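You operate a simulated robot arm through the tools that you are given. There is no shell and no other tool. Be economical: measure what you need, move in short steps, check, and stop when the job is done.

Carry out the task below with a simulated robot arm. There is one attempt and no reset: what you move stays moved.

Task
Wheel the blue cart into the white frame and load the grey crate.
Fine: brake off to roll, on again before loading; the crate goes on the top of the cart.

It is judged by the outcome, as a careful person would: the job done as asked, and still so three seconds after it is handed in. It fails if anything else is knocked over, pushed out of place, dropped, spilled or broken.

Robot
A 7-joint arm with a two-finger parallel gripper on a trunk, on a base that drives. Base frame: it is fixed to the floor where the robot stands at the start and does not move with it; the origin is under the middle of the robot, x ahead of it, y to its left, z up. Lengths are in mm, angles in degrees, forces in N, time in s.
With the tool pointing down near the work surface it reaches from about 100 to 520 mm from the robot's upright axis, wherever it stands. Its first joint turns from -115.0 to 115.0 degrees. Places, roughly: brake lever of the blue cart [700, 0, 600]; inside of the white floor frame [200, -100, 0]; top of the blue cart [1100, 100, 800]; brake lever of the tray rack [1500, -2200, 300]; grey crate [1250, -750, 1250]; green crate [1250, -750, 250]; white crate [1250, -750, 750]; tray rack [1750, -2250, 500]. Payload 3.91 kg.
Tool frame: the origin (TCP) lies between the finger pads and is the grasp point; the fingertips stand 30 mm ahead of it; z points along the fingers, y is the line along which they close. The gripper opens to 110 mm. The fingers are 20 mm wide and 10 mm thick; the gripper's body (48 by 112 mm) begins 55 mm behind the TCP.
Orientation is that of the tool frame in the base frame, as a unit quaternion [w, x, y, z]. With the fingers straight down and closing along the base's y, the tool's x points along the base's -x, its y along +y and its z along -z.

Tools
- The arm moves only by the tool jog_arm. Its argument "commands" is a list that holds one entry, the list of rows, each a list of 7 numbers: the shift along the base's x, y, z in mm, then the turn, a rotation vector about the base's x, y, z in degrees, then the finger opening in mm, from 0 to 110. In form: [[[x, y, z, rx, ry, rz, claw], ...]]. A call has 1 to 20 rows; each row shifts and turns the commanded pose from where the row before left it. Rows are played at 5 a second. More than 50 mm and 8.6 degrees between two rows, or a gripper value outside its range, and nothing of the call is played. A pose out of reach is approached as far as the arm can. The call stops where the force on the tool passes 40 N (or 10 N more than at its start, if that is more) or the arm is blocked; 0.2 s more then pass. Each finger travels about 153 mm/s and halts on what it meets, pressing with about 37 N; the grip force reading is that of the motor and also rises with nothing between the fingers. The clock runs only during rows and for 0.2 s after the last one: add rows that do not move to give the fingers time. It gives the time, the measured TCP pose, the force on the tool (base axes), the opening and the grip force at its end, in the units of the frame above (readings bear some noise), and new pictures: "show" is both (left out), scene, wrist or none.
- Cameras (640 x 400 px; columns grow to the right, rows downward): "scene" is now at [200.8, 142.4, 1308.3]; the picture's right is [-0.73, -0.69, 0.00], its down [-0.44, 0.46, -0.77] and it looks along [0.53, -0.56, -0.64] (base axes); focal length 214 px, centre (320, 200). "wrist" rides on the gripper at [72, 17, -103] in the tool frame; the picture's right is [-0.23, 0.97, 0.00], its down [-0.76, -0.18, -0.62] and it looks along [-0.61, -0.14, 0.78] (tool axes); focal length 222 px, centre (320, 200). There is no depth. A picture from a camera that has moved, and an enlarged one, comes with that camera's place and axes in the base frame and with its lens.
- move_column(by): slides the trunk up (or, below 0, down) by that many mm; the arm and the scene camera ride with it, the base frame stays. It gives what a move gives, with no picture.
- base_move(legs): drives the robot by 1 to 6 legs, each [ahead, left, turn to the left] in mm, mm and degrees, along the robot's own axes; the way and the turn of a leg run together, so that a leg with both is an arc; at most 1500 mm and 180 degrees a leg. The arm and the cameras ride along, it lands a little off, and it stops where it bumps. It gives what a move gives, and a new picture of the scene camera.
- aim_head(pan, tilt): turns the head with the scene camera to pan (to the left, within 80 degrees either way) and tilt (down, from -29 to 69), counted from straight ahead of the robot. It gives what a move gives, and a new picture of the scene camera.
- close_up(camera, box): a new picture of the part [left, top, right, bottom] of that camera's present view, enlarged. The clock stands still meanwhile.
- sign_off(): hands the job in; it is judged then, once.

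Work in short steps. Places have to be worked out from the pictures, the camera data and where the tool is seen: move nearer, look again, correct. Check each grasp and each placing, and mend what went wrong. You have 120 turns and 260 pictures in all, those below and enlarged ones among them. Open the gripper and draw the arm clear of the work before you hand the job in, unless the task says otherwise; then end with one line.

The tools are called after "Emit:" as a command line: name --argument value ..., lists and objects as JSON in quotes. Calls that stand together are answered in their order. jog_arm: Moves the arm, as the interface text tells. Its arguments: {"type":"object","properties":{"commands":{"type":"array"},"show":{"type":"string","enum":["both","scene","wrist","none"]}},"required":["commands"]} The other tools are called the same way: move_column (by) slides the trunk up or down; base_move (legs) drives the base; aim_head (pan, tilt) turns the head that bears the scene camera; close_up (camera, box) takes an enlarged picture of a part of a camera's view; sign_off () hands the job in.

At the start:

```text
time_s: 0.0
position: [639.5, -184.6, 1069.9]
ee_rot: [-0.001, 0.0, 1.0, -0.001]
ft_force: [-0.9, -0.2, 0.4]
grip_width: 110.0
gripper_force: 0.1
trunk travel left (down, up): [-650.0, 340.0]
robot x, y, heading: [2.4, 1.6, 0.1]
head pan, tilt: [-46.5, 39.6]
```

scene: 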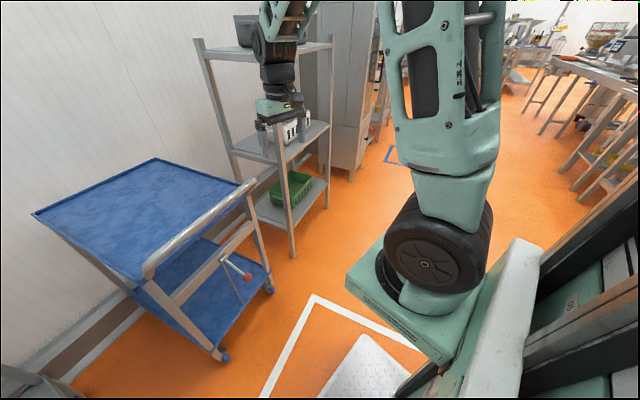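
wrist: 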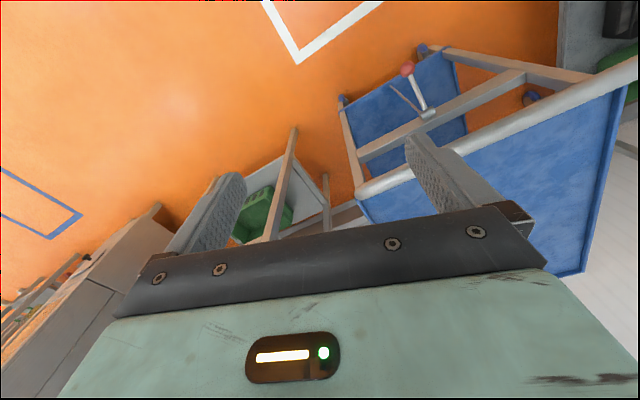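

The cart stands ahead-left with its handle toward me, and the floor frame lies close to the robot. I'll look at the cart and frame with the head first.

Emit:
aim_head --pan 0 --tilt 45

Emit:
aim_head --pan -10 --tilt 69

Emit:
aim_head --pan -75 --tilt 60

Emit:
aim_head --pan 75 --tilt 50

```text
time_s: 1.1
position: [640.1, -183.3, 1069.0]
ee_rot: [0.0, 0.0, 1.0, 0.0]
ft_force: [-0.3, 0.5, 0.0]
grip_width: 109.8
gripper_force: 0.1
trunk travel left (down, up): [-650.0, 340.0]
robot x, y, heading: [2.8, 1.5, -0.1]
head pan, tilt: [0.0, 45.0]
camera scene: at [223.5, 204.3, 1300.5], right [0.0, -1.0, 0.0], down [-0.71, 0.0, -0.71], along [0.71, 0.0, -0.71], focal length 214 px, centre (320, 200)
```

scene: 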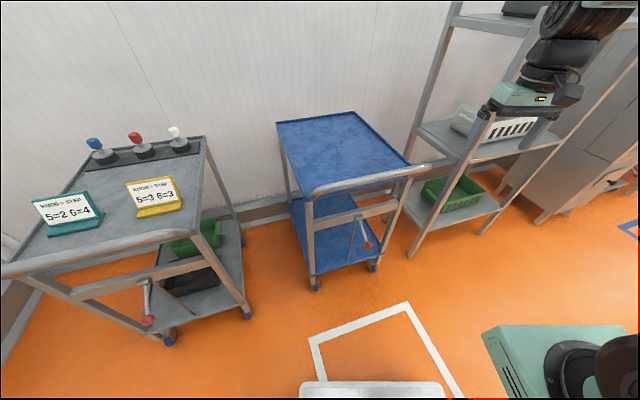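

```text
time_s: 2.0
position: [641.2, -184.6, 1069.9]
ee_rot: [0.0, 0.0, 1.0, 0.0]
ft_force: [-0.1, 0.4, 0.9]
grip_width: 110.1
gripper_force: 0.1
trunk travel left (down, up): [-650.0, 340.0]
robot x, y, heading: [-3.9, 0.4, -0.1]
head pan, tilt: [-10.0, 68.8]
camera scene: at [197.3, 194.7, 1271.7], right [-0.17, -0.98, 0.0], down [-0.92, 0.16, -0.36], along [0.36, -0.06, -0.93], focal length 214 px, centre (320, 200)
```

scene: 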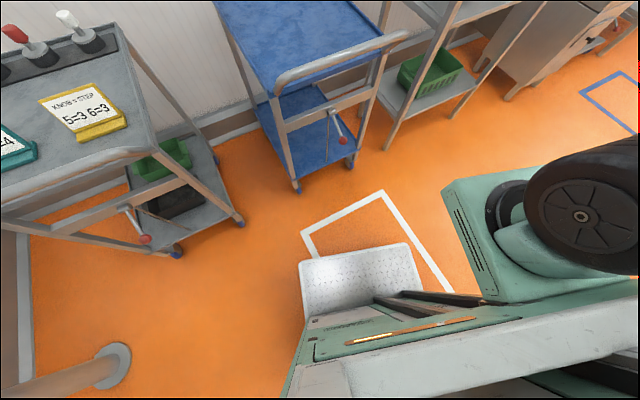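

```text
time_s: 3.4
position: [640.2, -185.0, 1068.5]
ee_rot: [-0.001, 0.0, 1.0, 0.0]
ft_force: [0.2, 0.0, 0.6]
grip_width: 109.7
gripper_force: 0.0
trunk travel left (down, up): [-650.0, 340.0]
robot x, y, heading: [0.0, 2.3, -0.2]
head pan, tilt: [-75.0, 60.0]
camera scene: at [159.5, 140.0, 1281.0], right [-0.97, -0.26, 0.0], down [-0.22, 0.84, -0.5], along [0.13, -0.48, -0.87], focal length 214 px, centre (320, 200)
```

scene: 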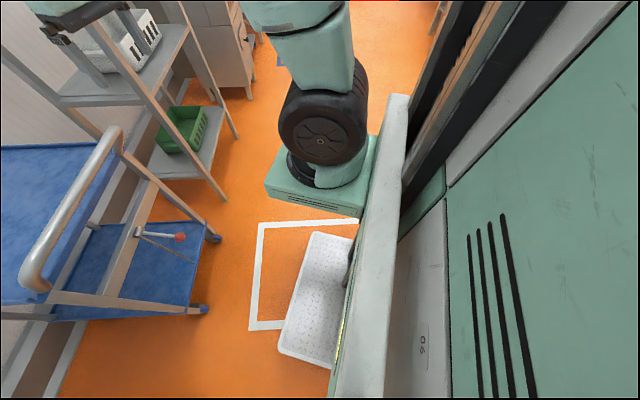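

```text
time_s: 5.7
position: [640.3, -184.0, 1069.8]
ee_rot: [0.0, 0.0, 1.0, 0.0]
ft_force: [-0.2, -0.3, 1.0]
grip_width: 109.8
gripper_force: 0.1
trunk travel left (down, up): [-650.0, 340.0]
robot x, y, heading: [-0.5, 4.0, 0.2]
head pan, tilt: [75.0, 50.0]
camera scene: at [162.1, 278.7, 1293.6], right [0.97, -0.26, 0.0], down [-0.2, -0.74, -0.64], along [0.17, 0.62, -0.77], focal length 214 px, centre (320, 200)
```

scene: 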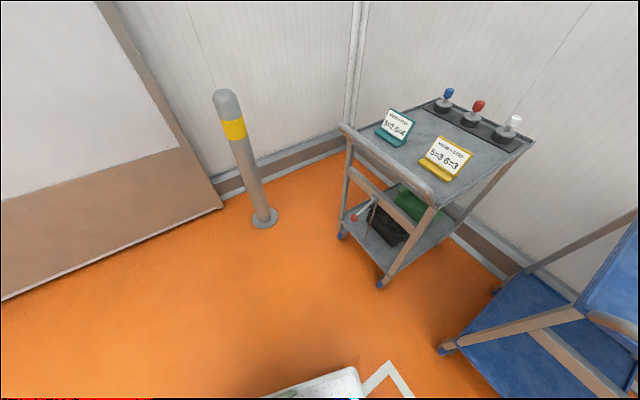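

The frame's far edge runs roughly (495,256)–(679,-300) and the cart's near wheels at (791,229)–(911,-150), so both are turned about 18°. I must back out while pulling, so I'll raise the trunk and turn left to see what lies behind me.

Emit:
move_column --by 150

Emit:
base_move --legs '[[0, 0, 70]]'

Emit:
aim_head --pan 80 --tilt 30

Emit:
aim_head --pan -35 --tilt 55

```text
time_s: 7.5
position: [642.0, -185.5, 1217.9]
ee_rot: [-0.001, 0.0, 1.0, 0.0]
ft_force: [0.2, -0.1, 0.1]
grip_width: 109.9
gripper_force: 0.0
trunk travel left (down, up): [-800.0, 190.0]
robot x, y, heading: [-0.2, 1.2, -0.1]
head pan, tilt: [75.0, 50.0]
```

```text
time_s: 10.9
position: [387.2, 542.2, 1219.5]
ee_rot: [0.0, -0.577, 0.817, 0.0]
ft_force: [0.2, -0.4, -0.5]
grip_width: 110.1
gripper_force: 0.0
trunk travel left (down, up): [-800.0, 190.0]
robot x, y, heading: [-3.8, -0.5, 70.5]
head pan, tilt: [75.0, 50.0]
camera scene: at [-209.2, 245.4, 1443.6], right [0.57, 0.82, 0.0], down [0.63, -0.43, -0.64], along [-0.53, 0.36, -0.77], focal length 214 px, centre (320, 200)
```

scene: 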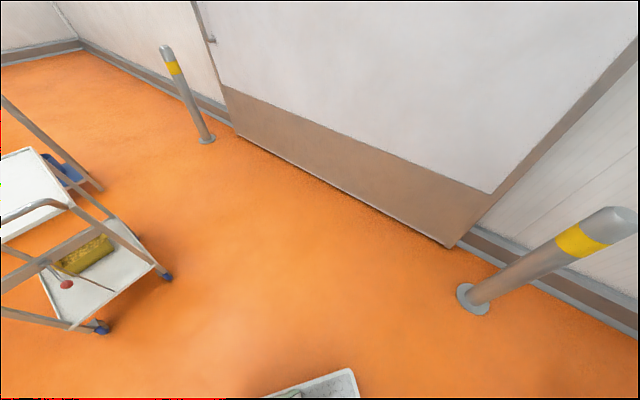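

```text
time_s: 11.8
position: [387.4, 542.2, 1218.6]
ee_rot: [0.0, -0.578, 0.816, 0.001]
ft_force: [0.3, 0.5, 0.5]
grip_width: 109.9
gripper_force: 0.1
trunk travel left (down, up): [-800.0, 190.0]
robot x, y, heading: [-2.7, 1.5, 70.5]
head pan, tilt: [80.0, 30.0]
camera scene: at [-224.4, 246.3, 1473.0], right [0.49, 0.87, 0.0], down [0.44, -0.25, -0.87], along [-0.75, 0.43, -0.5], focal length 214 px, centre (320, 200)
```

scene: 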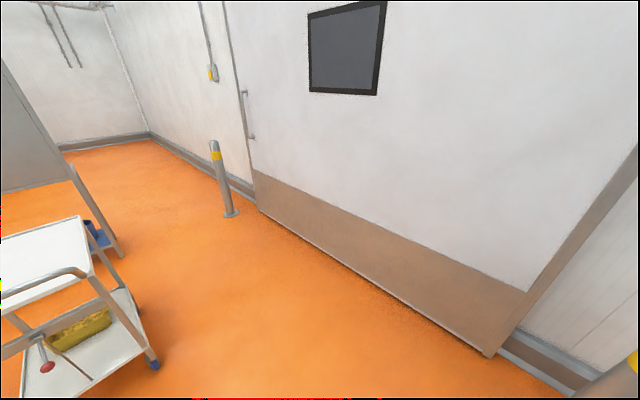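

```text
time_s: 13.7
position: [386.3, 542.2, 1219.0]
ee_rot: [0.001, -0.577, 0.817, 0.0]
ft_force: [-0.5, -0.5, 0.2]
grip_width: 109.7
gripper_force: 0.1
trunk travel left (down, up): [-800.0, 190.0]
robot x, y, heading: [3.5, 3.2, 70.3]
head pan, tilt: [-35.0, 55.0]
camera scene: at [-87.0, 243.7, 1437.1], right [0.58, -0.81, 0.0], down [-0.67, -0.48, -0.57], along [0.47, 0.33, -0.82], focal length 214 px, centre (320, 200)
```

scene: 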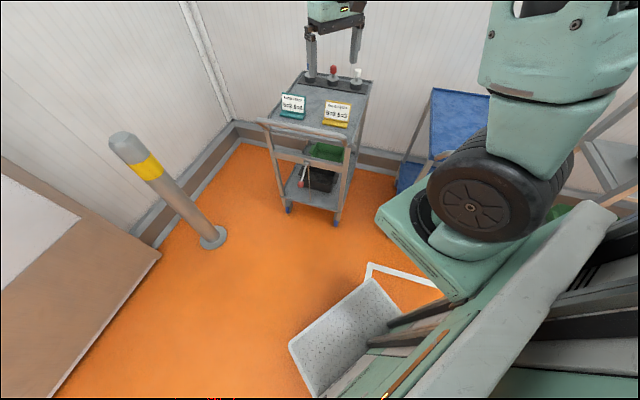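

There's a white cart behind at about x<-1100, y -300…-700. I'll turn right past the cart axis and look at the area on my right rear before backing up.

Emit:
base_move --legs '[[0, 0, -140]]'

Emit:
aim_head --pan -70 --tilt 35

Emit:
aim_head --pan 10 --tilt 40

Emit:
aim_head --pan 70 --tilt 35

```text
time_s: 19.8
position: [92.4, -660.2, 1218.7]
ee_rot: [0.001, 0.545, 0.839, 0.0]
ft_force: [0.1, 0.0, -0.9]
grip_width: 109.9
gripper_force: 0.1
trunk travel left (down, up): [-800.0, 190.0]
robot x, y, heading: [-2.8, 2.7, -66.1]
head pan, tilt: [-35.0, 55.0]
camera scene: at [231.3, -117.9, 1437.1], right [-0.98, 0.19, 0.0], down [0.16, 0.8, -0.57], along [-0.11, -0.56, -0.82], focal length 214 px, centre (320, 200)
```

scene: 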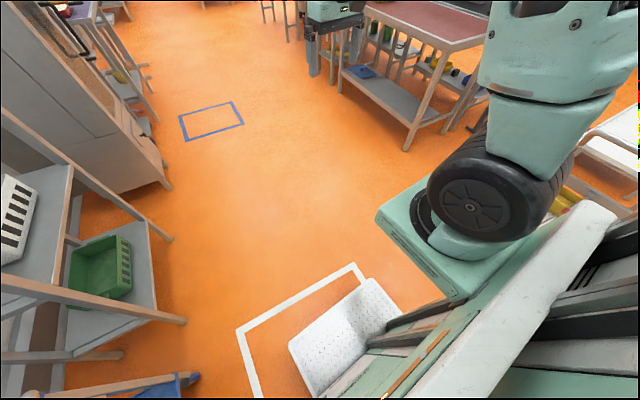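

```text
time_s: 20.8
position: [92.9, -660.2, 1219.7]
ee_rot: [0.0, 0.544, 0.839, 0.0]
ft_force: [-0.4, 0.4, -1.0]
grip_width: 109.8
gripper_force: 0.2
trunk travel left (down, up): [-800.0, 190.0]
robot x, y, heading: [-1.0, 2.1, -66.2]
head pan, tilt: [-70.0, 35.0]
camera scene: at [181.8, -108.3, 1465.2], right [-0.7, 0.72, 0.0], down [0.41, 0.4, -0.82], along [-0.59, -0.57, -0.57], focal length 214 px, centre (320, 200)
```

scene: 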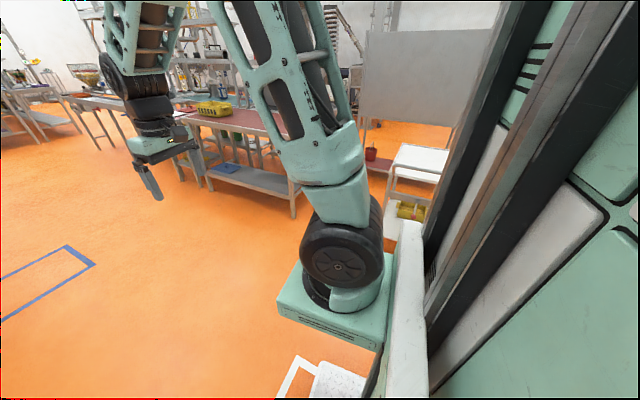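

```text
time_s: 22.3
position: [92.1, -661.1, 1220.1]
ee_rot: [0.0, 0.545, 0.839, 0.0]
ft_force: [0.3, -0.6, 0.7]
grip_width: 110.1
gripper_force: 0.1
trunk travel left (down, up): [-800.0, 190.0]
robot x, y, heading: [0.8, -0.4, -65.9]
head pan, tilt: [10.0, 40.0]
camera scene: at [292.6, -117.6, 1457.7], right [-0.83, -0.56, 0.0], down [-0.36, 0.53, -0.77], along [0.43, -0.64, -0.64], focal length 214 px, centre (320, 200)
```

scene: 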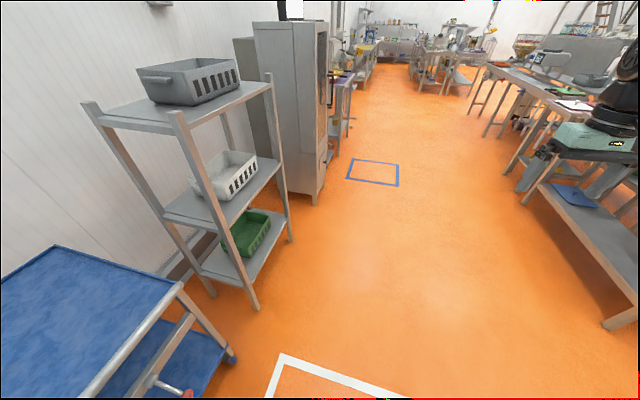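

```text
time_s: 23.6
position: [91.3, -660.5, 1219.7]
ee_rot: [-0.001, 0.544, 0.839, 0.0]
ft_force: [-0.1, 0.4, 0.2]
grip_width: 110.1
gripper_force: 0.1
trunk travel left (down, up): [-800.0, 190.0]
robot x, y, heading: [3.4, -1.6, -65.8]
head pan, tilt: [70.0, 35.0]
camera scene: at [332.9, -41.0, 1465.3], right [0.07, -1.0, 0.0], down [-0.57, -0.04, -0.82], along [0.82, 0.06, -0.57], focal length 214 px, centre (320, 200)
```

scene: 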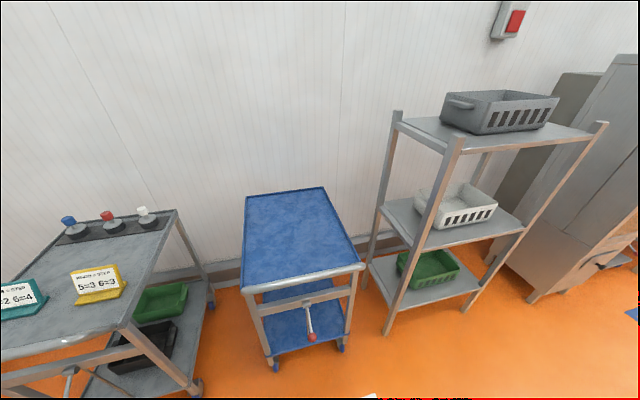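

The frame is about 804×586 outer, centre near (202,-140), axis ~17.5°; the cart is nearly on that axis and needs about a 915 mm straight pull. I'll face the cart squarely and take a close look at the brake lever.

Emit:
base_move --legs '[[0, 0, 83.4]]'

Emit:
aim_head --pan -20 --tilt 45

Emit:
close_up --camera "scene" --box '[200, 80, 420, 300]'

```text
time_s: 27.5
position: [665.5, -3.8, 1219.0]
ee_rot: [0.0, -0.138, 0.99, 0.0]
ft_force: [-0.1, 0.6, -0.5]
grip_width: 110.0
gripper_force: 0.0
trunk travel left (down, up): [-800.0, 190.0]
robot x, y, heading: [1.9, 0.3, 15.8]
head pan, tilt: [70.0, 35.0]
camera scene: at [87.5, 323.1, 1465.3], right [1.0, -0.07, 0.0], down [-0.04, -0.57, -0.82], along [0.06, 0.82, -0.57], focal length 214 px, centre (320, 200)
```

scene: 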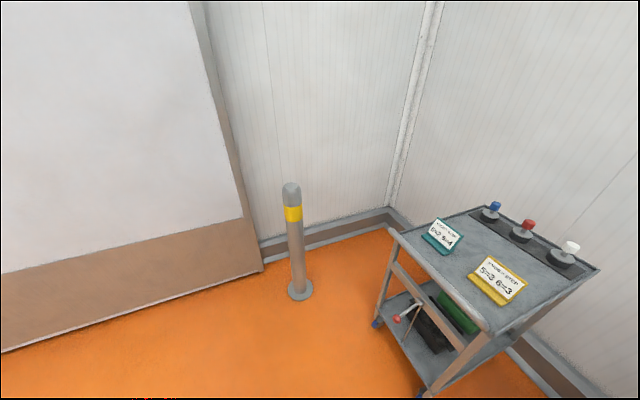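

```text
time_s: 29.1
position: [666.6, -2.7, 1218.2]
ee_rot: [0.001, -0.138, 0.99, 0.0]
ft_force: [-0.4, 0.4, 0.1]
grip_width: 110.2
gripper_force: 0.1
trunk travel left (down, up): [-800.0, 190.0]
robot x, y, heading: [-1.3, 2.2, 15.7]
head pan, tilt: [-20.0, 45.0]
camera scene: at [162.1, 229.4, 1450.5], right [-0.07, -1.0, 0.0], down [-0.71, 0.05, -0.71], along [0.71, -0.05, -0.71], focal length 214 px, centre (320, 200)
```

scene: 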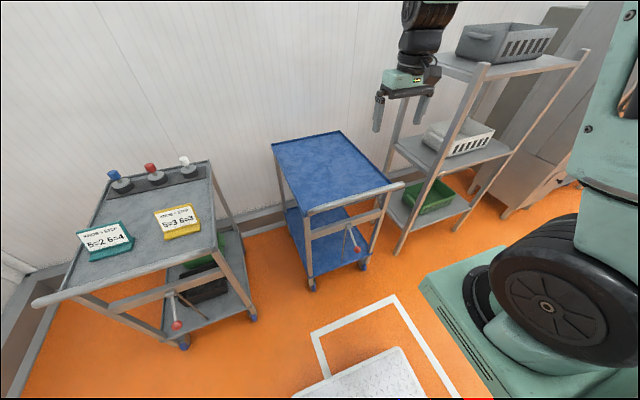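

```text
1.82 times, centred on (310, 190) of scene
camera zoom: at [162.1, 229.4, 1450.5], right [-0.07, -1.0, 0.0], down [-0.71, 0.05, -0.71], along [0.71, -0.05, -0.71], focal length 390 px, centre (338, 218)
```

zoom: 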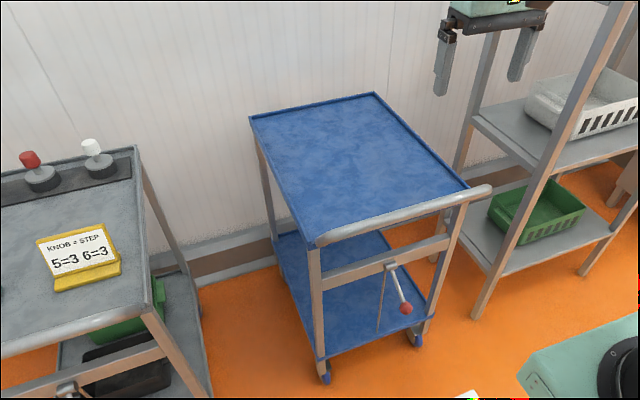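

The lever hangs from the cart's crossbar with a red knob, plus a thin linkage rod. I'll back off a little and lower the trunk to look at it from the front.

Emit:
base_move --legs '[[-250, 0, 1.7]]'

Emit:
move_column --by -550

Emit:
aim_head --pan -20 --tilt 20

Emit:
close_up --camera "scene" --box '[220, 120, 420, 320]'

```text
time_s: 31.0
position: [428.8, -50.6, 1219.2]
ee_rot: [0.001, -0.156, 0.988, 0.0]
ft_force: [-0.3, 0.3, 0.6]
grip_width: 110.1
gripper_force: 0.0
trunk travel left (down, up): [-800.0, 190.0]
robot x, y, heading: [-239.0, -73.1, 17.9]
head pan, tilt: [-20.0, 45.0]
camera scene: at [-84.8, 162.9, 1450.5], right [-0.04, -1.0, 0.0], down [-0.71, 0.03, -0.71], along [0.71, -0.03, -0.71], focal length 214 px, centre (320, 200)
```

scene: 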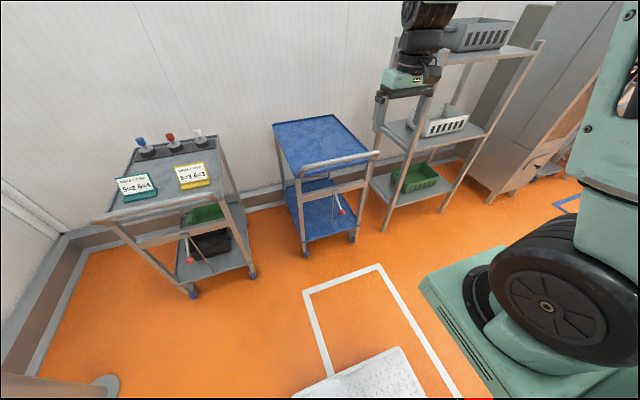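

```text
refused: -550 is not a number from -400 to 400
```

```text
time_s: 31.9
position: [426.6, -51.3, 1218.9]
ee_rot: [0.0, -0.156, 0.988, 0.0]
ft_force: [-0.3, -0.8, 0.5]
grip_width: 110.4
gripper_force: 0.1
trunk travel left (down, up): [-800.0, 190.0]
robot x, y, heading: [-236.5, -72.3, 17.8]
head pan, tilt: [-20.0, 20.0]
camera scene: at [-73.2, 162.4, 1489.1], right [-0.04, -1.0, 0.0], down [-0.34, 0.01, -0.94], along [0.94, -0.03, -0.34], focal length 214 px, centre (320, 200)
```

scene: 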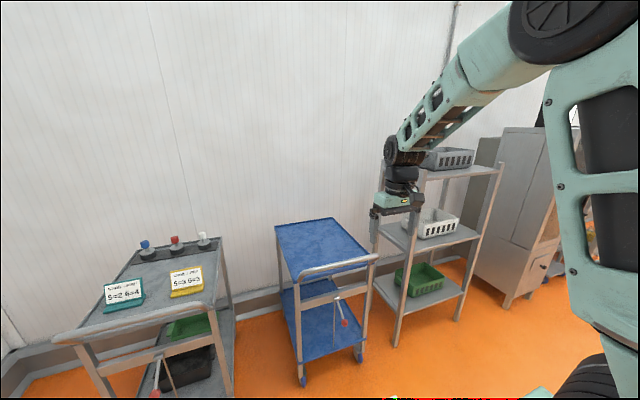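

```text
2.00 times, centred on (320, 220) of scene
camera zoom: at [-73.2, 162.4, 1489.1], right [-0.04, -1.0, 0.0], down [-0.34, 0.01, -0.94], along [0.94, -0.03, -0.34], focal length 429 px, centre (320, 160)
```

zoom: 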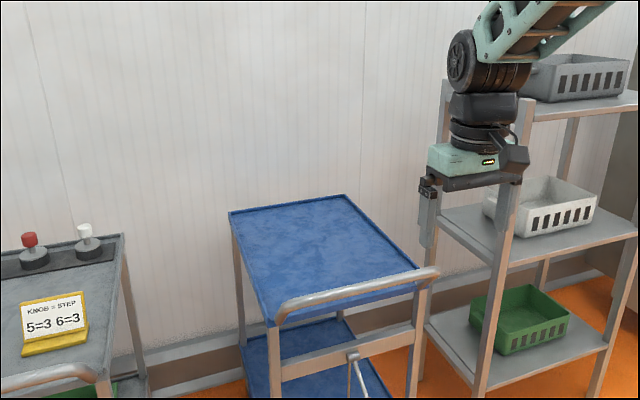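

The column step limit is 400 per call, so I'll lower in two steps and look again.

Emit:
move_column --by -400

Emit:
move_column --by -200

Emit:
aim_head --pan -18 --tilt 20

Emit:
close_up --camera "scene" --box '[260, 130, 400, 270]'

```text
time_s: 35.7
position: [428.8, -50.0, 818.6]
ee_rot: [0.0, -0.155, 0.988, 0.0]
ft_force: [0.5, -0.2, 0.0]
grip_width: 109.9
gripper_force: 0.0
trunk travel left (down, up): [-400.0, 590.0]
robot x, y, heading: [-242.7, -67.7, 18.2]
head pan, tilt: [-20.0, 20.0]
```

```text
time_s: 37.9
position: [427.0, -50.9, 619.4]
ee_rot: [-0.001, -0.156, 0.988, -0.001]
ft_force: [-0.3, 0.0, -0.2]
grip_width: 110.0
gripper_force: 0.0
trunk travel left (down, up): [-200.0, 790.0]
robot x, y, heading: [-238.5, -71.2, 18.0]
head pan, tilt: [-20.0, 20.0]
```

```text
time_s: 38.5
position: [426.7, -51.0, 619.4]
ee_rot: [0.001, -0.155, 0.988, 0.0]
ft_force: [0.2, -0.6, -0.4]
grip_width: 109.8
gripper_force: 0.0
trunk travel left (down, up): [-200.0, 790.0]
robot x, y, heading: [-239.0, -70.0, 18.0]
head pan, tilt: [-18.0, 20.0]
camera scene: at [-73.1, 165.7, 889.2], right [0.0, -1.0, 0.0], down [-0.34, 0.0, -0.94], along [0.94, 0.0, -0.34], focal length 214 px, centre (320, 200)
```

scene: 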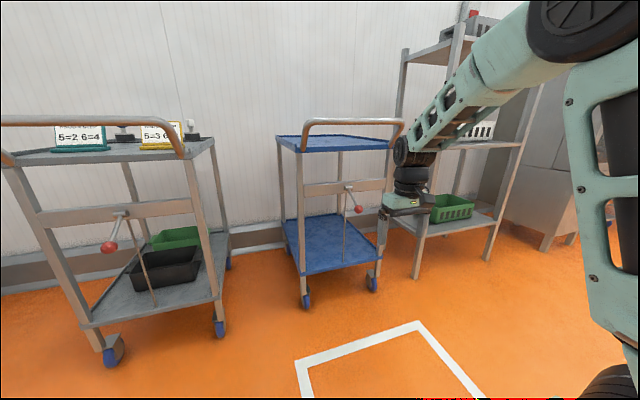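

```text
2.86 times, centred on (330, 200) of scene
camera zoom: at [-73.1, 165.7, 889.2], right [0.0, -1.0, 0.0], down [-0.34, 0.0, -0.94], along [0.94, 0.0, -0.34], focal length 613 px, centre (291, 200)
```

zoom: 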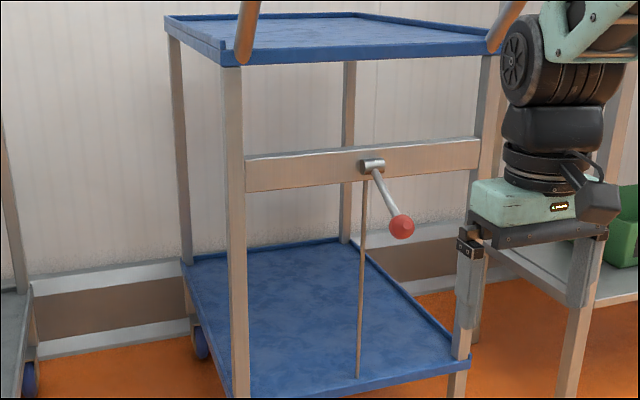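

The lever sticks out toward me about 30° below horizontal from a horizontal hub, around hub (850,39,614), knob (747,7,552), with the handle bar above at z≈895. I'll pitch the tool to point forward so it can work under the handle.

Emit:
jog_arm --commands '[[[0, 0, 0, 2.41, -7.63, 0, 110], [0, 0, 0, 2.41, -7.63, 0, 110], [0, 0, 0, 2.41, -7.63, 0, 110], [0, 0, 0, 2.41, -7.63, 0, 110], [0, 0, 0, 2.41, -7.63, 0, 110], [0, 0, 0, 2.41, -7.63, 0, 110], [0, 0, 0, 2.41, -7.63, 0, 110], [0, 0, 0, 2.41, -7.63, 0, 110], [0, 0, 0, 2.41, -7.63, 0, 110], [0, 0, 0, 2.41, -7.63, 0, 110], [0, 0, 0, 2.41, -7.63, 0, 110]]]'

```text
time_s: 40.9
position: [471.4, -38.2, 630.4]
ee_rot: [0.609, -0.141, 0.772, 0.119]
ft_force: [-0.2, -0.9, -0.2]
grip_width: 110.0
gripper_force: 0.1
out of reach, approached as far as the arm can: row 6, 7, 9, 10, 11
trunk travel left (down, up): [-200.0, 790.0]
robot x, y, heading: [-238.3, -70.6, 17.7]
head pan, tilt: [-18.0, 20.0]
camera scene: at [-73.1, 165.7, 889.2], right [0.0, -1.0, 0.0], down [-0.34, 0.0, -0.94], along [0.94, 0.0, -0.34], focal length 214 px, centre (320, 200)
camera wrist: at [355.7, -63.3, 583.6], right [-0.3, 0.92, 0.23], down [-0.33, -0.33, 0.88], along [0.89, 0.19, 0.41], focal length 222 px, centre (320, 200)
```

scene: 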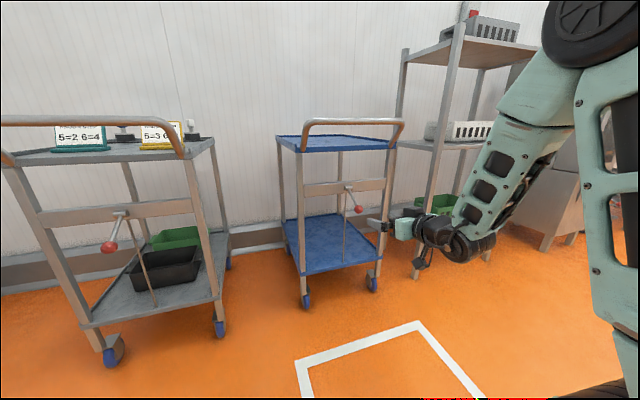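
wrist: 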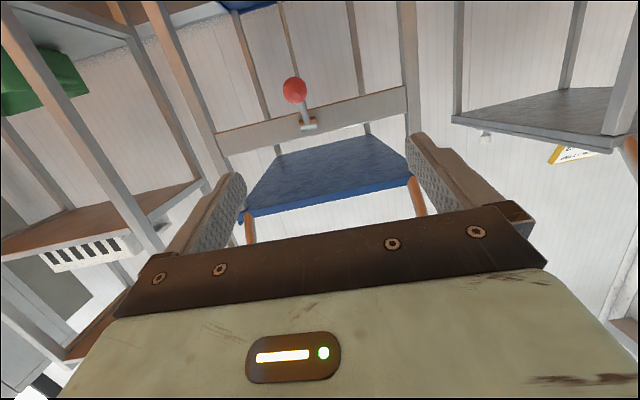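

The tool is mostly horizontal but the target was too close in for the arm. I'll extend forward 150 mm so the commanded pose becomes reachable.

Emit:
jog_arm --commands '[[[47, 15, 0, 0, 0, 0, 110], [47, 15, 0, 0, 0, 0, 110], [47, 15, 0, 0, 0, 0, 110], [0, 0, 0, 0, 0, 0, 110]]]'

```text
time_s: 41.9
position: [610.7, 8.8, 631.1]
ee_rot: [0.609, -0.141, 0.771, 0.119]
ft_force: [-0.5, -0.4, -0.3]
grip_width: 109.9
gripper_force: 0.0
trunk travel left (down, up): [-200.0, 790.0]
robot x, y, heading: [-239.9, -72.5, 18.2]
head pan, tilt: [-18.0, 20.0]
camera scene: at [-73.2, 165.7, 889.1], right [0.0, -1.0, 0.0], down [-0.34, 0.0, -0.94], along [0.94, 0.0, -0.34], focal length 214 px, centre (320, 200)
camera wrist: at [495.5, -17.8, 583.4], right [-0.3, 0.92, 0.23], down [-0.33, -0.33, 0.88], along [0.89, 0.19, 0.41], focal length 222 px, centre (320, 200)
```

scene: 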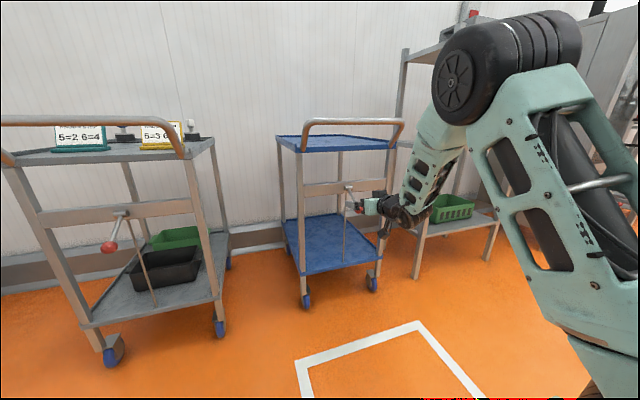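
wrist: 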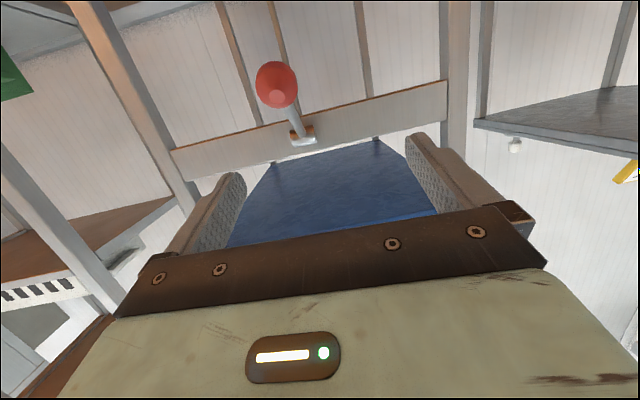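

Triangulating gives the knob at about (722,17,564) and the hub near (845,50,620). I'll close the fingers, drop below knob height, and approach under it.

Emit:
jog_arm --commands '[[[0, 0, -37, 0, 0, 0, 60], [0, 0, -37, 0, 0, 0, 0], [0, -10, -36, 0, 0, 0, 0], [35, 0, 0, 0, 0, 0, 0], [0, 0, 0, 0, 0, 0, 0]]]'

Emit:
close_up --camera "scene" --box '[300, 150, 420, 250]'

```text
time_s: 43.1
position: [646.3, -1.7, 520.1]
ee_rot: [0.609, -0.14, 0.772, 0.118]
ft_force: [0.4, 0.1, -0.4]
grip_width: 0.0
gripper_force: 37.2
trunk travel left (down, up): [-200.0, 790.0]
robot x, y, heading: [-237.1, -70.4, 17.8]
head pan, tilt: [-18.0, 20.0]
camera scene: at [-73.1, 165.7, 889.1], right [0.0, -1.0, 0.0], down [-0.34, 0.0, -0.94], along [0.94, 0.0, -0.34], focal length 214 px, centre (320, 200)
camera wrist: at [530.9, -27.3, 473.3], right [-0.3, 0.92, 0.23], down [-0.33, -0.33, 0.88], along [0.89, 0.19, 0.41], focal length 222 px, centre (320, 200)
```

scene: 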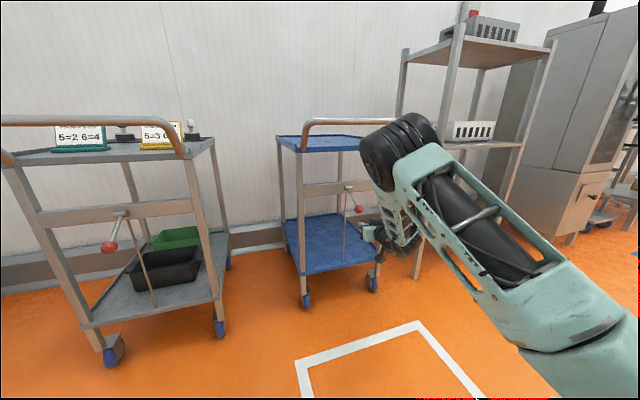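
wrist: 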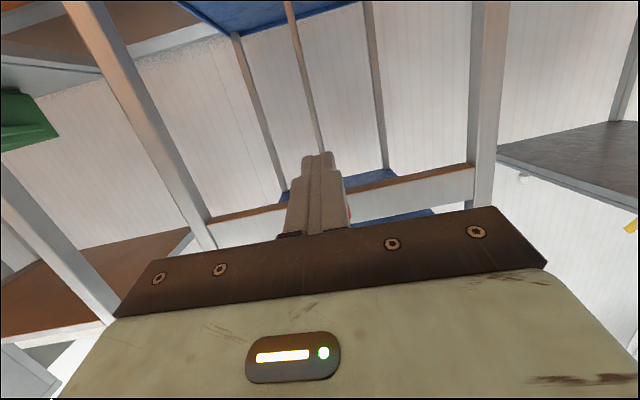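

```text
4.00 times, centred on (360, 200) of scene
camera zoom: at [-73.1, 165.7, 889.1], right [0.0, -1.0, 0.0], down [-0.34, 0.0, -0.94], along [0.94, 0.0, -0.34], focal length 858 px, centre (160, 200)
```

zoom: 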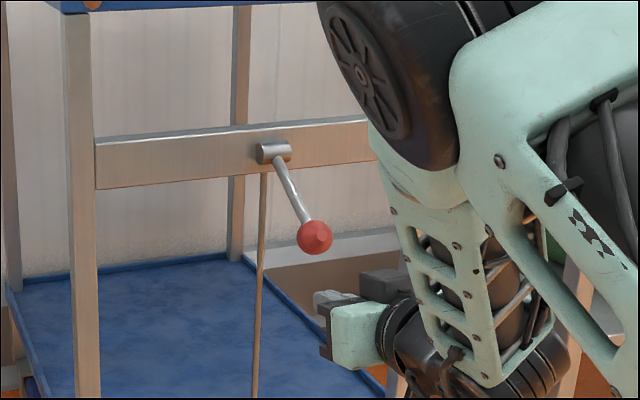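

The knob is roughly straight ahead and above. I'll open the fingers slightly to make a fork that cradles the knob, and slide under it.

Emit:
jog_arm --commands '[[[31, 9, 0, 0, 0, 0, 14], [31, 9, 0, 0, 0, 0, 14], [0, 0, 0, 0, 0, 0, 14]]]'

Emit:
close_up --camera "scene" --box '[320, 170, 400, 250]'

```text
time_s: 43.9
position: [708.9, 14.9, 521.2]
ee_rot: [0.609, -0.139, 0.772, 0.118]
ft_force: [0.7, 0.3, 0.5]
grip_width: 13.9
gripper_force: 0.1
trunk travel left (down, up): [-200.0, 790.0]
robot x, y, heading: [-240.7, -68.3, 17.8]
head pan, tilt: [-18.0, 20.0]
camera scene: at [-73.1, 165.7, 889.1], right [0.0, -1.0, 0.0], down [-0.34, 0.0, -0.94], along [0.94, 0.0, -0.34], focal length 214 px, centre (320, 200)
camera wrist: at [593.5, -10.8, 473.2], right [-0.3, 0.92, 0.23], down [-0.33, -0.33, 0.88], along [0.89, 0.19, 0.41], focal length 222 px, centre (320, 200)
```

scene: 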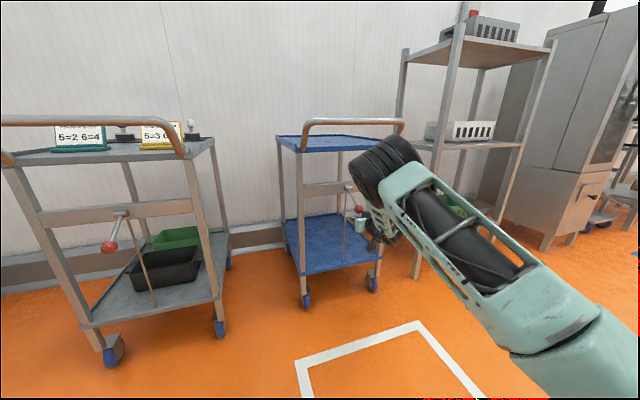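
wrist: 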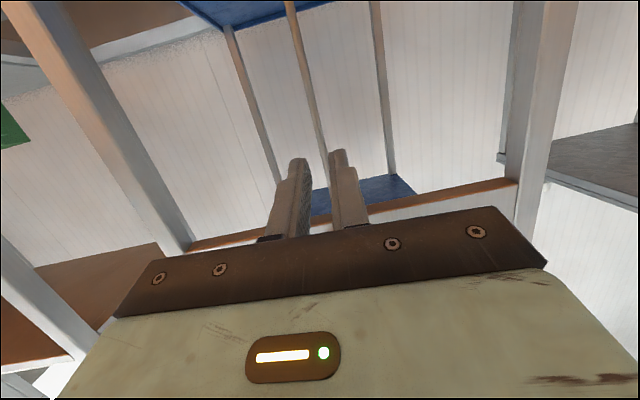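

```text
5.00 times, centred on (360, 210) of scene
camera zoom: at [-73.1, 165.7, 889.1], right [0.0, -1.0, 0.0], down [-0.34, 0.0, -0.94], along [0.94, 0.0, -0.34], focal length 1072 px, centre (120, 150)
```

zoom: 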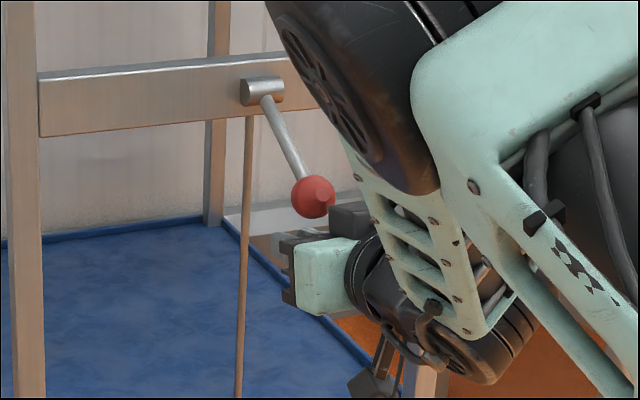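

Fork is under the knob, about 5 mm left of it. I shift right a bit and lift in steps, watching the force.

Emit:
jog_arm --commands '[[[1.5, -5, 0, 0, 0, 0, 14], [0, 0, 15, 0, 0, 0, 14], [0, 0, 15, 0, 0, 0, 14], [0, 0, 10, 0, 0, 0, 14], [0, 0, 10, 0, 0, 0, 14]]]'

Emit:
close_up --camera "scene" --box '[320, 150, 400, 230]'

```text
time_s: 45.1
position: [709.9, 10.7, 570.8]
ee_rot: [0.609, -0.14, 0.772, 0.118]
ft_force: [-0.4, 0.3, -0.5]
grip_width: 14.2
gripper_force: 0.0
trunk travel left (down, up): [-200.0, 790.0]
robot x, y, heading: [-236.3, -72.5, 17.8]
head pan, tilt: [-18.0, 20.0]
camera scene: at [-73.1, 165.7, 889.2], right [0.0, -1.0, 0.0], down [-0.34, 0.0, -0.94], along [0.94, 0.0, -0.34], focal length 214 px, centre (320, 200)
camera wrist: at [595.3, -15.4, 523.8], right [-0.3, 0.92, 0.23], down [-0.33, -0.33, 0.88], along [0.89, 0.19, 0.41], focal length 222 px, centre (320, 200)
```

scene: 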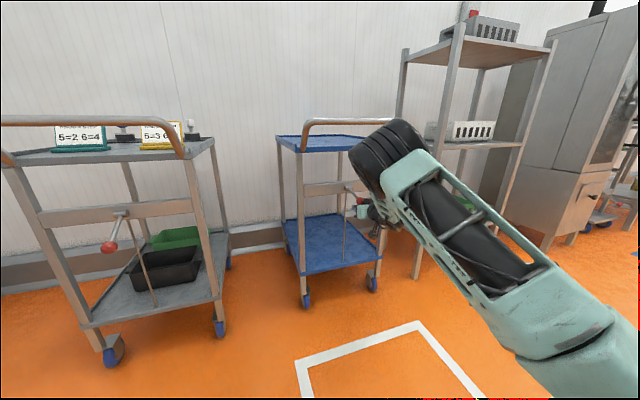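
wrist: 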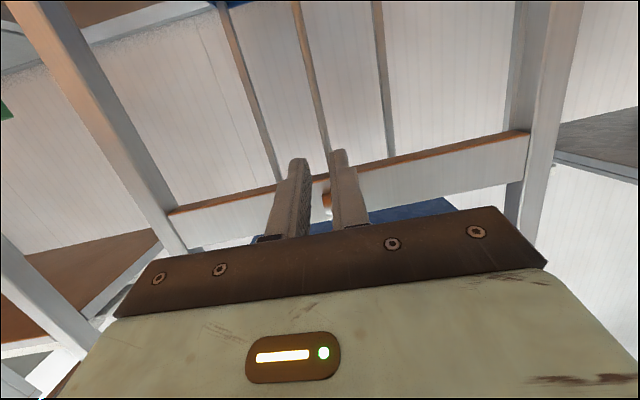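

```text
5.00 times, centred on (360, 190) of scene
camera zoom: at [-73.1, 165.7, 889.2], right [0.0, -1.0, 0.0], down [-0.34, 0.0, -0.94], along [0.94, 0.0, -0.34], focal length 1072 px, centre (120, 250)
```

zoom: 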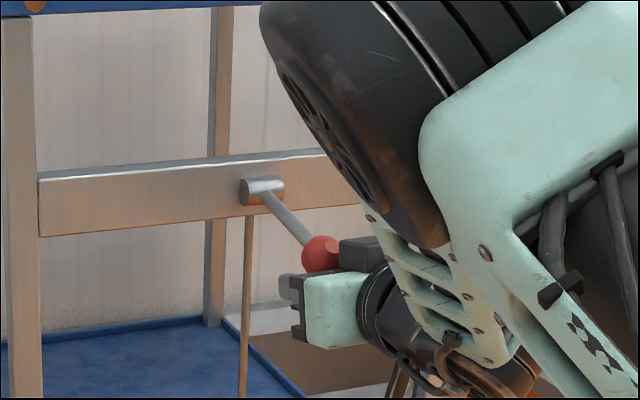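

The lever rises freely with the fork (no force). I'll continue lifting.

Emit:
jog_arm --commands '[[[0, 0, 15, 0, 0, 0, 14], [0, 0, 15, 0, 0, 0, 14], [0, 0, 15, 0, 0, 0, 14], [0, 0, 15, 0, 0, 0, 14]]]'

Emit:
close_up --camera "scene" --box '[310, 120, 400, 210]'

```text
time_s: 46.1
position: [707.4, 11.5, 631.5]
ee_rot: [0.609, -0.14, 0.771, 0.118]
ft_force: [0.1, 0.3, 0.0]
grip_width: 14.0
gripper_force: 0.0
trunk travel left (down, up): [-200.0, 790.0]
robot x, y, heading: [-235.9, -71.0, 17.8]
head pan, tilt: [-18.0, 20.0]
camera scene: at [-73.1, 165.7, 889.1], right [0.0, -1.0, 0.0], down [-0.34, 0.0, -0.94], along [0.94, 0.0, -0.34], focal length 214 px, centre (320, 200)
camera wrist: at [594.0, -14.2, 584.3], right [-0.3, 0.92, 0.23], down [-0.33, -0.33, 0.88], along [0.89, 0.19, 0.41], focal length 222 px, centre (320, 200)
```

scene: 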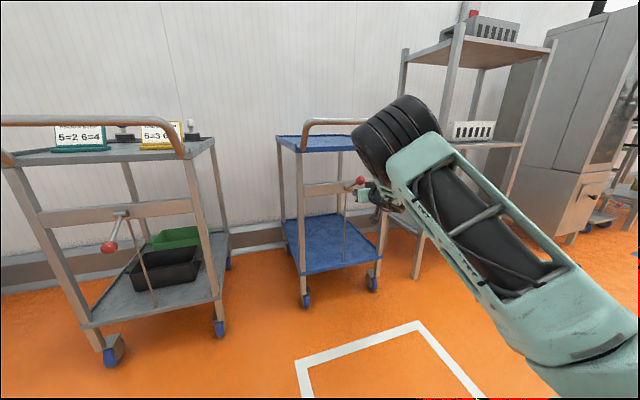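
wrist: 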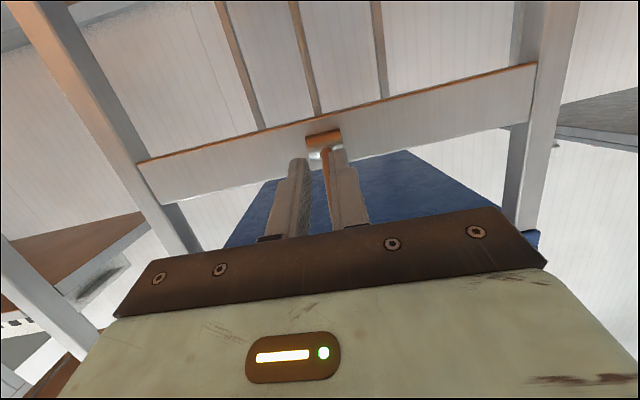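

```text
4.44 times, centred on (355, 165) of scene
camera zoom: at [-73.1, 165.7, 889.1], right [0.0, -1.0, 0.0], down [-0.34, 0.0, -0.94], along [0.94, 0.0, -0.34], focal length 953 px, centre (164, 356)
```

zoom: 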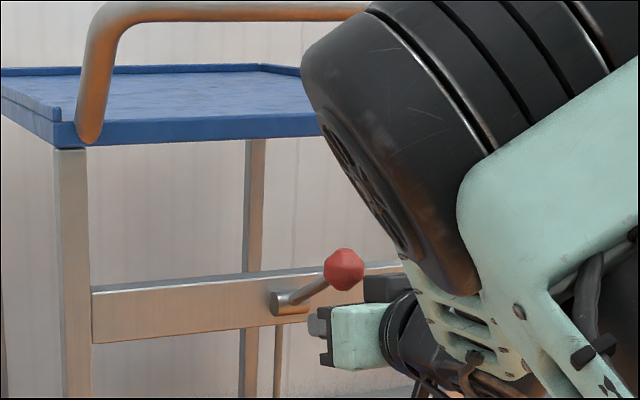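

The lever is now about 28° above horizontal, apparently ahead of the fork – looks like it toggled. I'll lift slightly more to see whether it's at its stop.

Emit:
jog_arm --commands '[[[0, 0, 10, 0, 0, 0, 14], [0, 0, 10, 0, 0, 0, 14], [0, 0, 10, 0, 0, 0, 14], [0, 0, 10, 0, 0, 0, 14]]]' --show "wrist"

Emit:
close_up --camera "scene" --box '[310, 120, 400, 210]'

```text
time_s: 47.0
position: [706.4, 12.4, 654.9]
ee_rot: [0.599, -0.142, 0.779, 0.116]
ft_force: [-0.8, 0.3, -14.7]
grip_width: 14.2
gripper_force: 0.2
trunk travel left (down, up): [-200.0, 790.0]
robot x, y, heading: [-237.6, -74.6, 18.2]
head pan, tilt: [-18.0, 20.0]
stopped in row 4: the force on the tool passed its limit (the readings are from after the stop); the commanded pose is now the measured one
camera wrist: at [590.4, -13.5, 610.1], right [-0.3, 0.93, 0.23], down [-0.31, -0.32, 0.89], along [0.9, 0.19, 0.39], focal length 222 px, centre (320, 200)
```

wrist: 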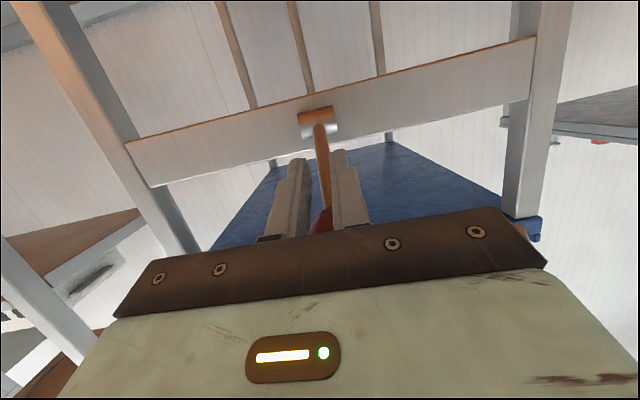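

```text
4.44 times, centred on (355, 165) of scene
camera zoom: at [-72.7, 165.8, 889.0], right [0.0, -1.0, 0.0], down [-0.34, 0.0, -0.94], along [0.94, 0.0, -0.34], focal length 953 px, centre (164, 356)
```

zoom: 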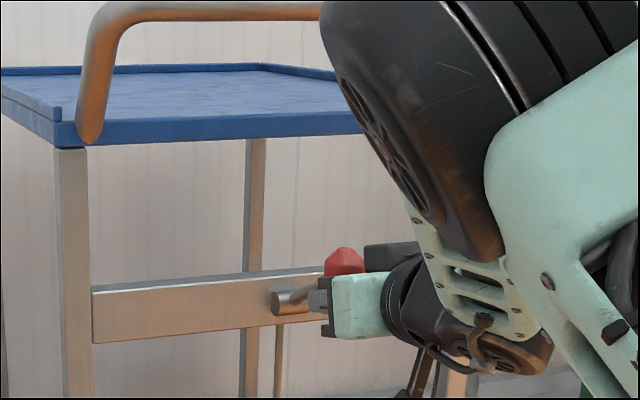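

The lever stopped firmly at the upper position (~28° up), so the brake should be off. I'll lower slightly, retreat, then raise the trunk to take the handle from above.

Emit:
jog_arm --commands '[[[0, 0, -15, 0, 0, 0, 14], [-42, -14, 0, 0, 0, 0, 14], [-45, -14, 0, 0, 0, 0, 14], [-45, -14, 0, 0, 0, 0, 14], [-45, -14, 0, 0, 0, 0, 60], [-20, -6, 0, 0, 0, 0, 60]]]' --show "wrist"

Emit:
close_up --camera "scene" --box '[270, 100, 420, 250]'

```text
time_s: 48.4
position: [507.7, -50.7, 643.2]
ee_rot: [0.601, -0.142, 0.777, 0.117]
ft_force: [-0.6, 0.0, -0.5]
grip_width: 59.8
gripper_force: 0.0
trunk travel left (down, up): [-200.0, 790.0]
robot x, y, heading: [-236.9, -71.2, 17.8]
head pan, tilt: [-18.0, 20.0]
camera wrist: at [391.7, -75.8, 598.2], right [-0.3, 0.93, 0.23], down [-0.32, -0.32, 0.89], along [0.9, 0.19, 0.39], focal length 222 px, centre (320, 200)
```

wrist: 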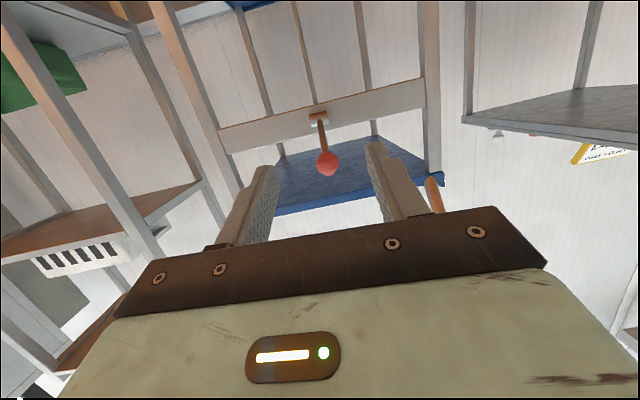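

```text
2.67 times, centred on (345, 175) of scene
camera zoom: at [-73.1, 165.8, 889.1], right [0.0, -1.0, 0.0], down [-0.34, 0.0, -0.94], along [0.94, 0.0, -0.34], focal length 572 px, centre (253, 267)
```

zoom: 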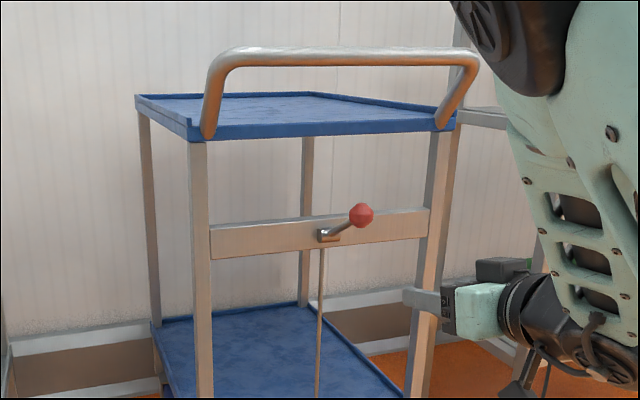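

Lever stays up. Now raise the trunk and return the tool to pointing down.

Emit:
move_column --by 370

Emit:
jog_arm --commands '[[[0, 0, 0, -2.41, 7.63, 0, 90], [0, 0, 0, -2.41, 7.63, 0, 90], [0, 0, 0, -2.41, 7.63, 0, 90], [0, 0, 0, -2.41, 7.63, 0, 90], [0, 0, 0, -2.41, 7.63, 0, 90], [0, 0, 0, -2.41, 7.63, 0, 90], [0, 0, 0, -2.41, 7.63, 0, 90], [0, 0, 0, -2.41, 7.63, 0, 90], [0, 0, 0, -2.41, 7.63, 0, 90], [0, 0, 0, -1, 3.1, 0, 90], [0, 0, 0, 0, 0, 0, 90]]]'

```text
time_s: 52.0
position: [507.3, -49.3, 1013.3]
ee_rot: [0.602, -0.144, 0.777, 0.118]
ft_force: [-0.4, 0.7, 0.0]
grip_width: 60.2
gripper_force: 0.1
trunk travel left (down, up): [-570.0, 420.0]
robot x, y, heading: [-237.5, -72.2, 17.9]
head pan, tilt: [-18.0, 20.0]
```

```text
time_s: 54.4
position: [507.7, -49.1, 1012.5]
ee_rot: [-0.003, -0.156, 0.987, 0.032]
ft_force: [-0.2, 0.0, -0.3]
grip_width: 90.2
gripper_force: 0.0
trunk travel left (down, up): [-570.0, 420.0]
robot x, y, heading: [-240.0, -73.2, 17.8]
head pan, tilt: [-18.0, 20.0]
camera scene: at [-73.2, 165.7, 1259.1], right [0.0, -1.0, 0.0], down [-0.34, 0.0, -0.94], along [0.94, 0.0, -0.34], focal length 214 px, centre (320, 200)
camera wrist: at [436.0, -62.2, 1116.7], right [-0.08, 0.99, 0.06], down [0.79, 0.03, 0.61], along [0.61, 0.1, -0.79], focal length 222 px, centre (320, 200)
```

scene: 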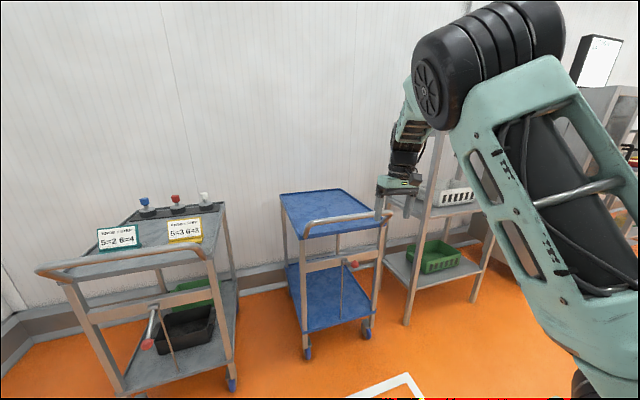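
wrist: 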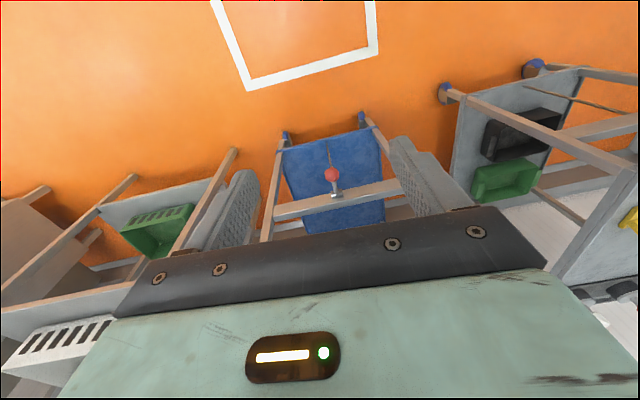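

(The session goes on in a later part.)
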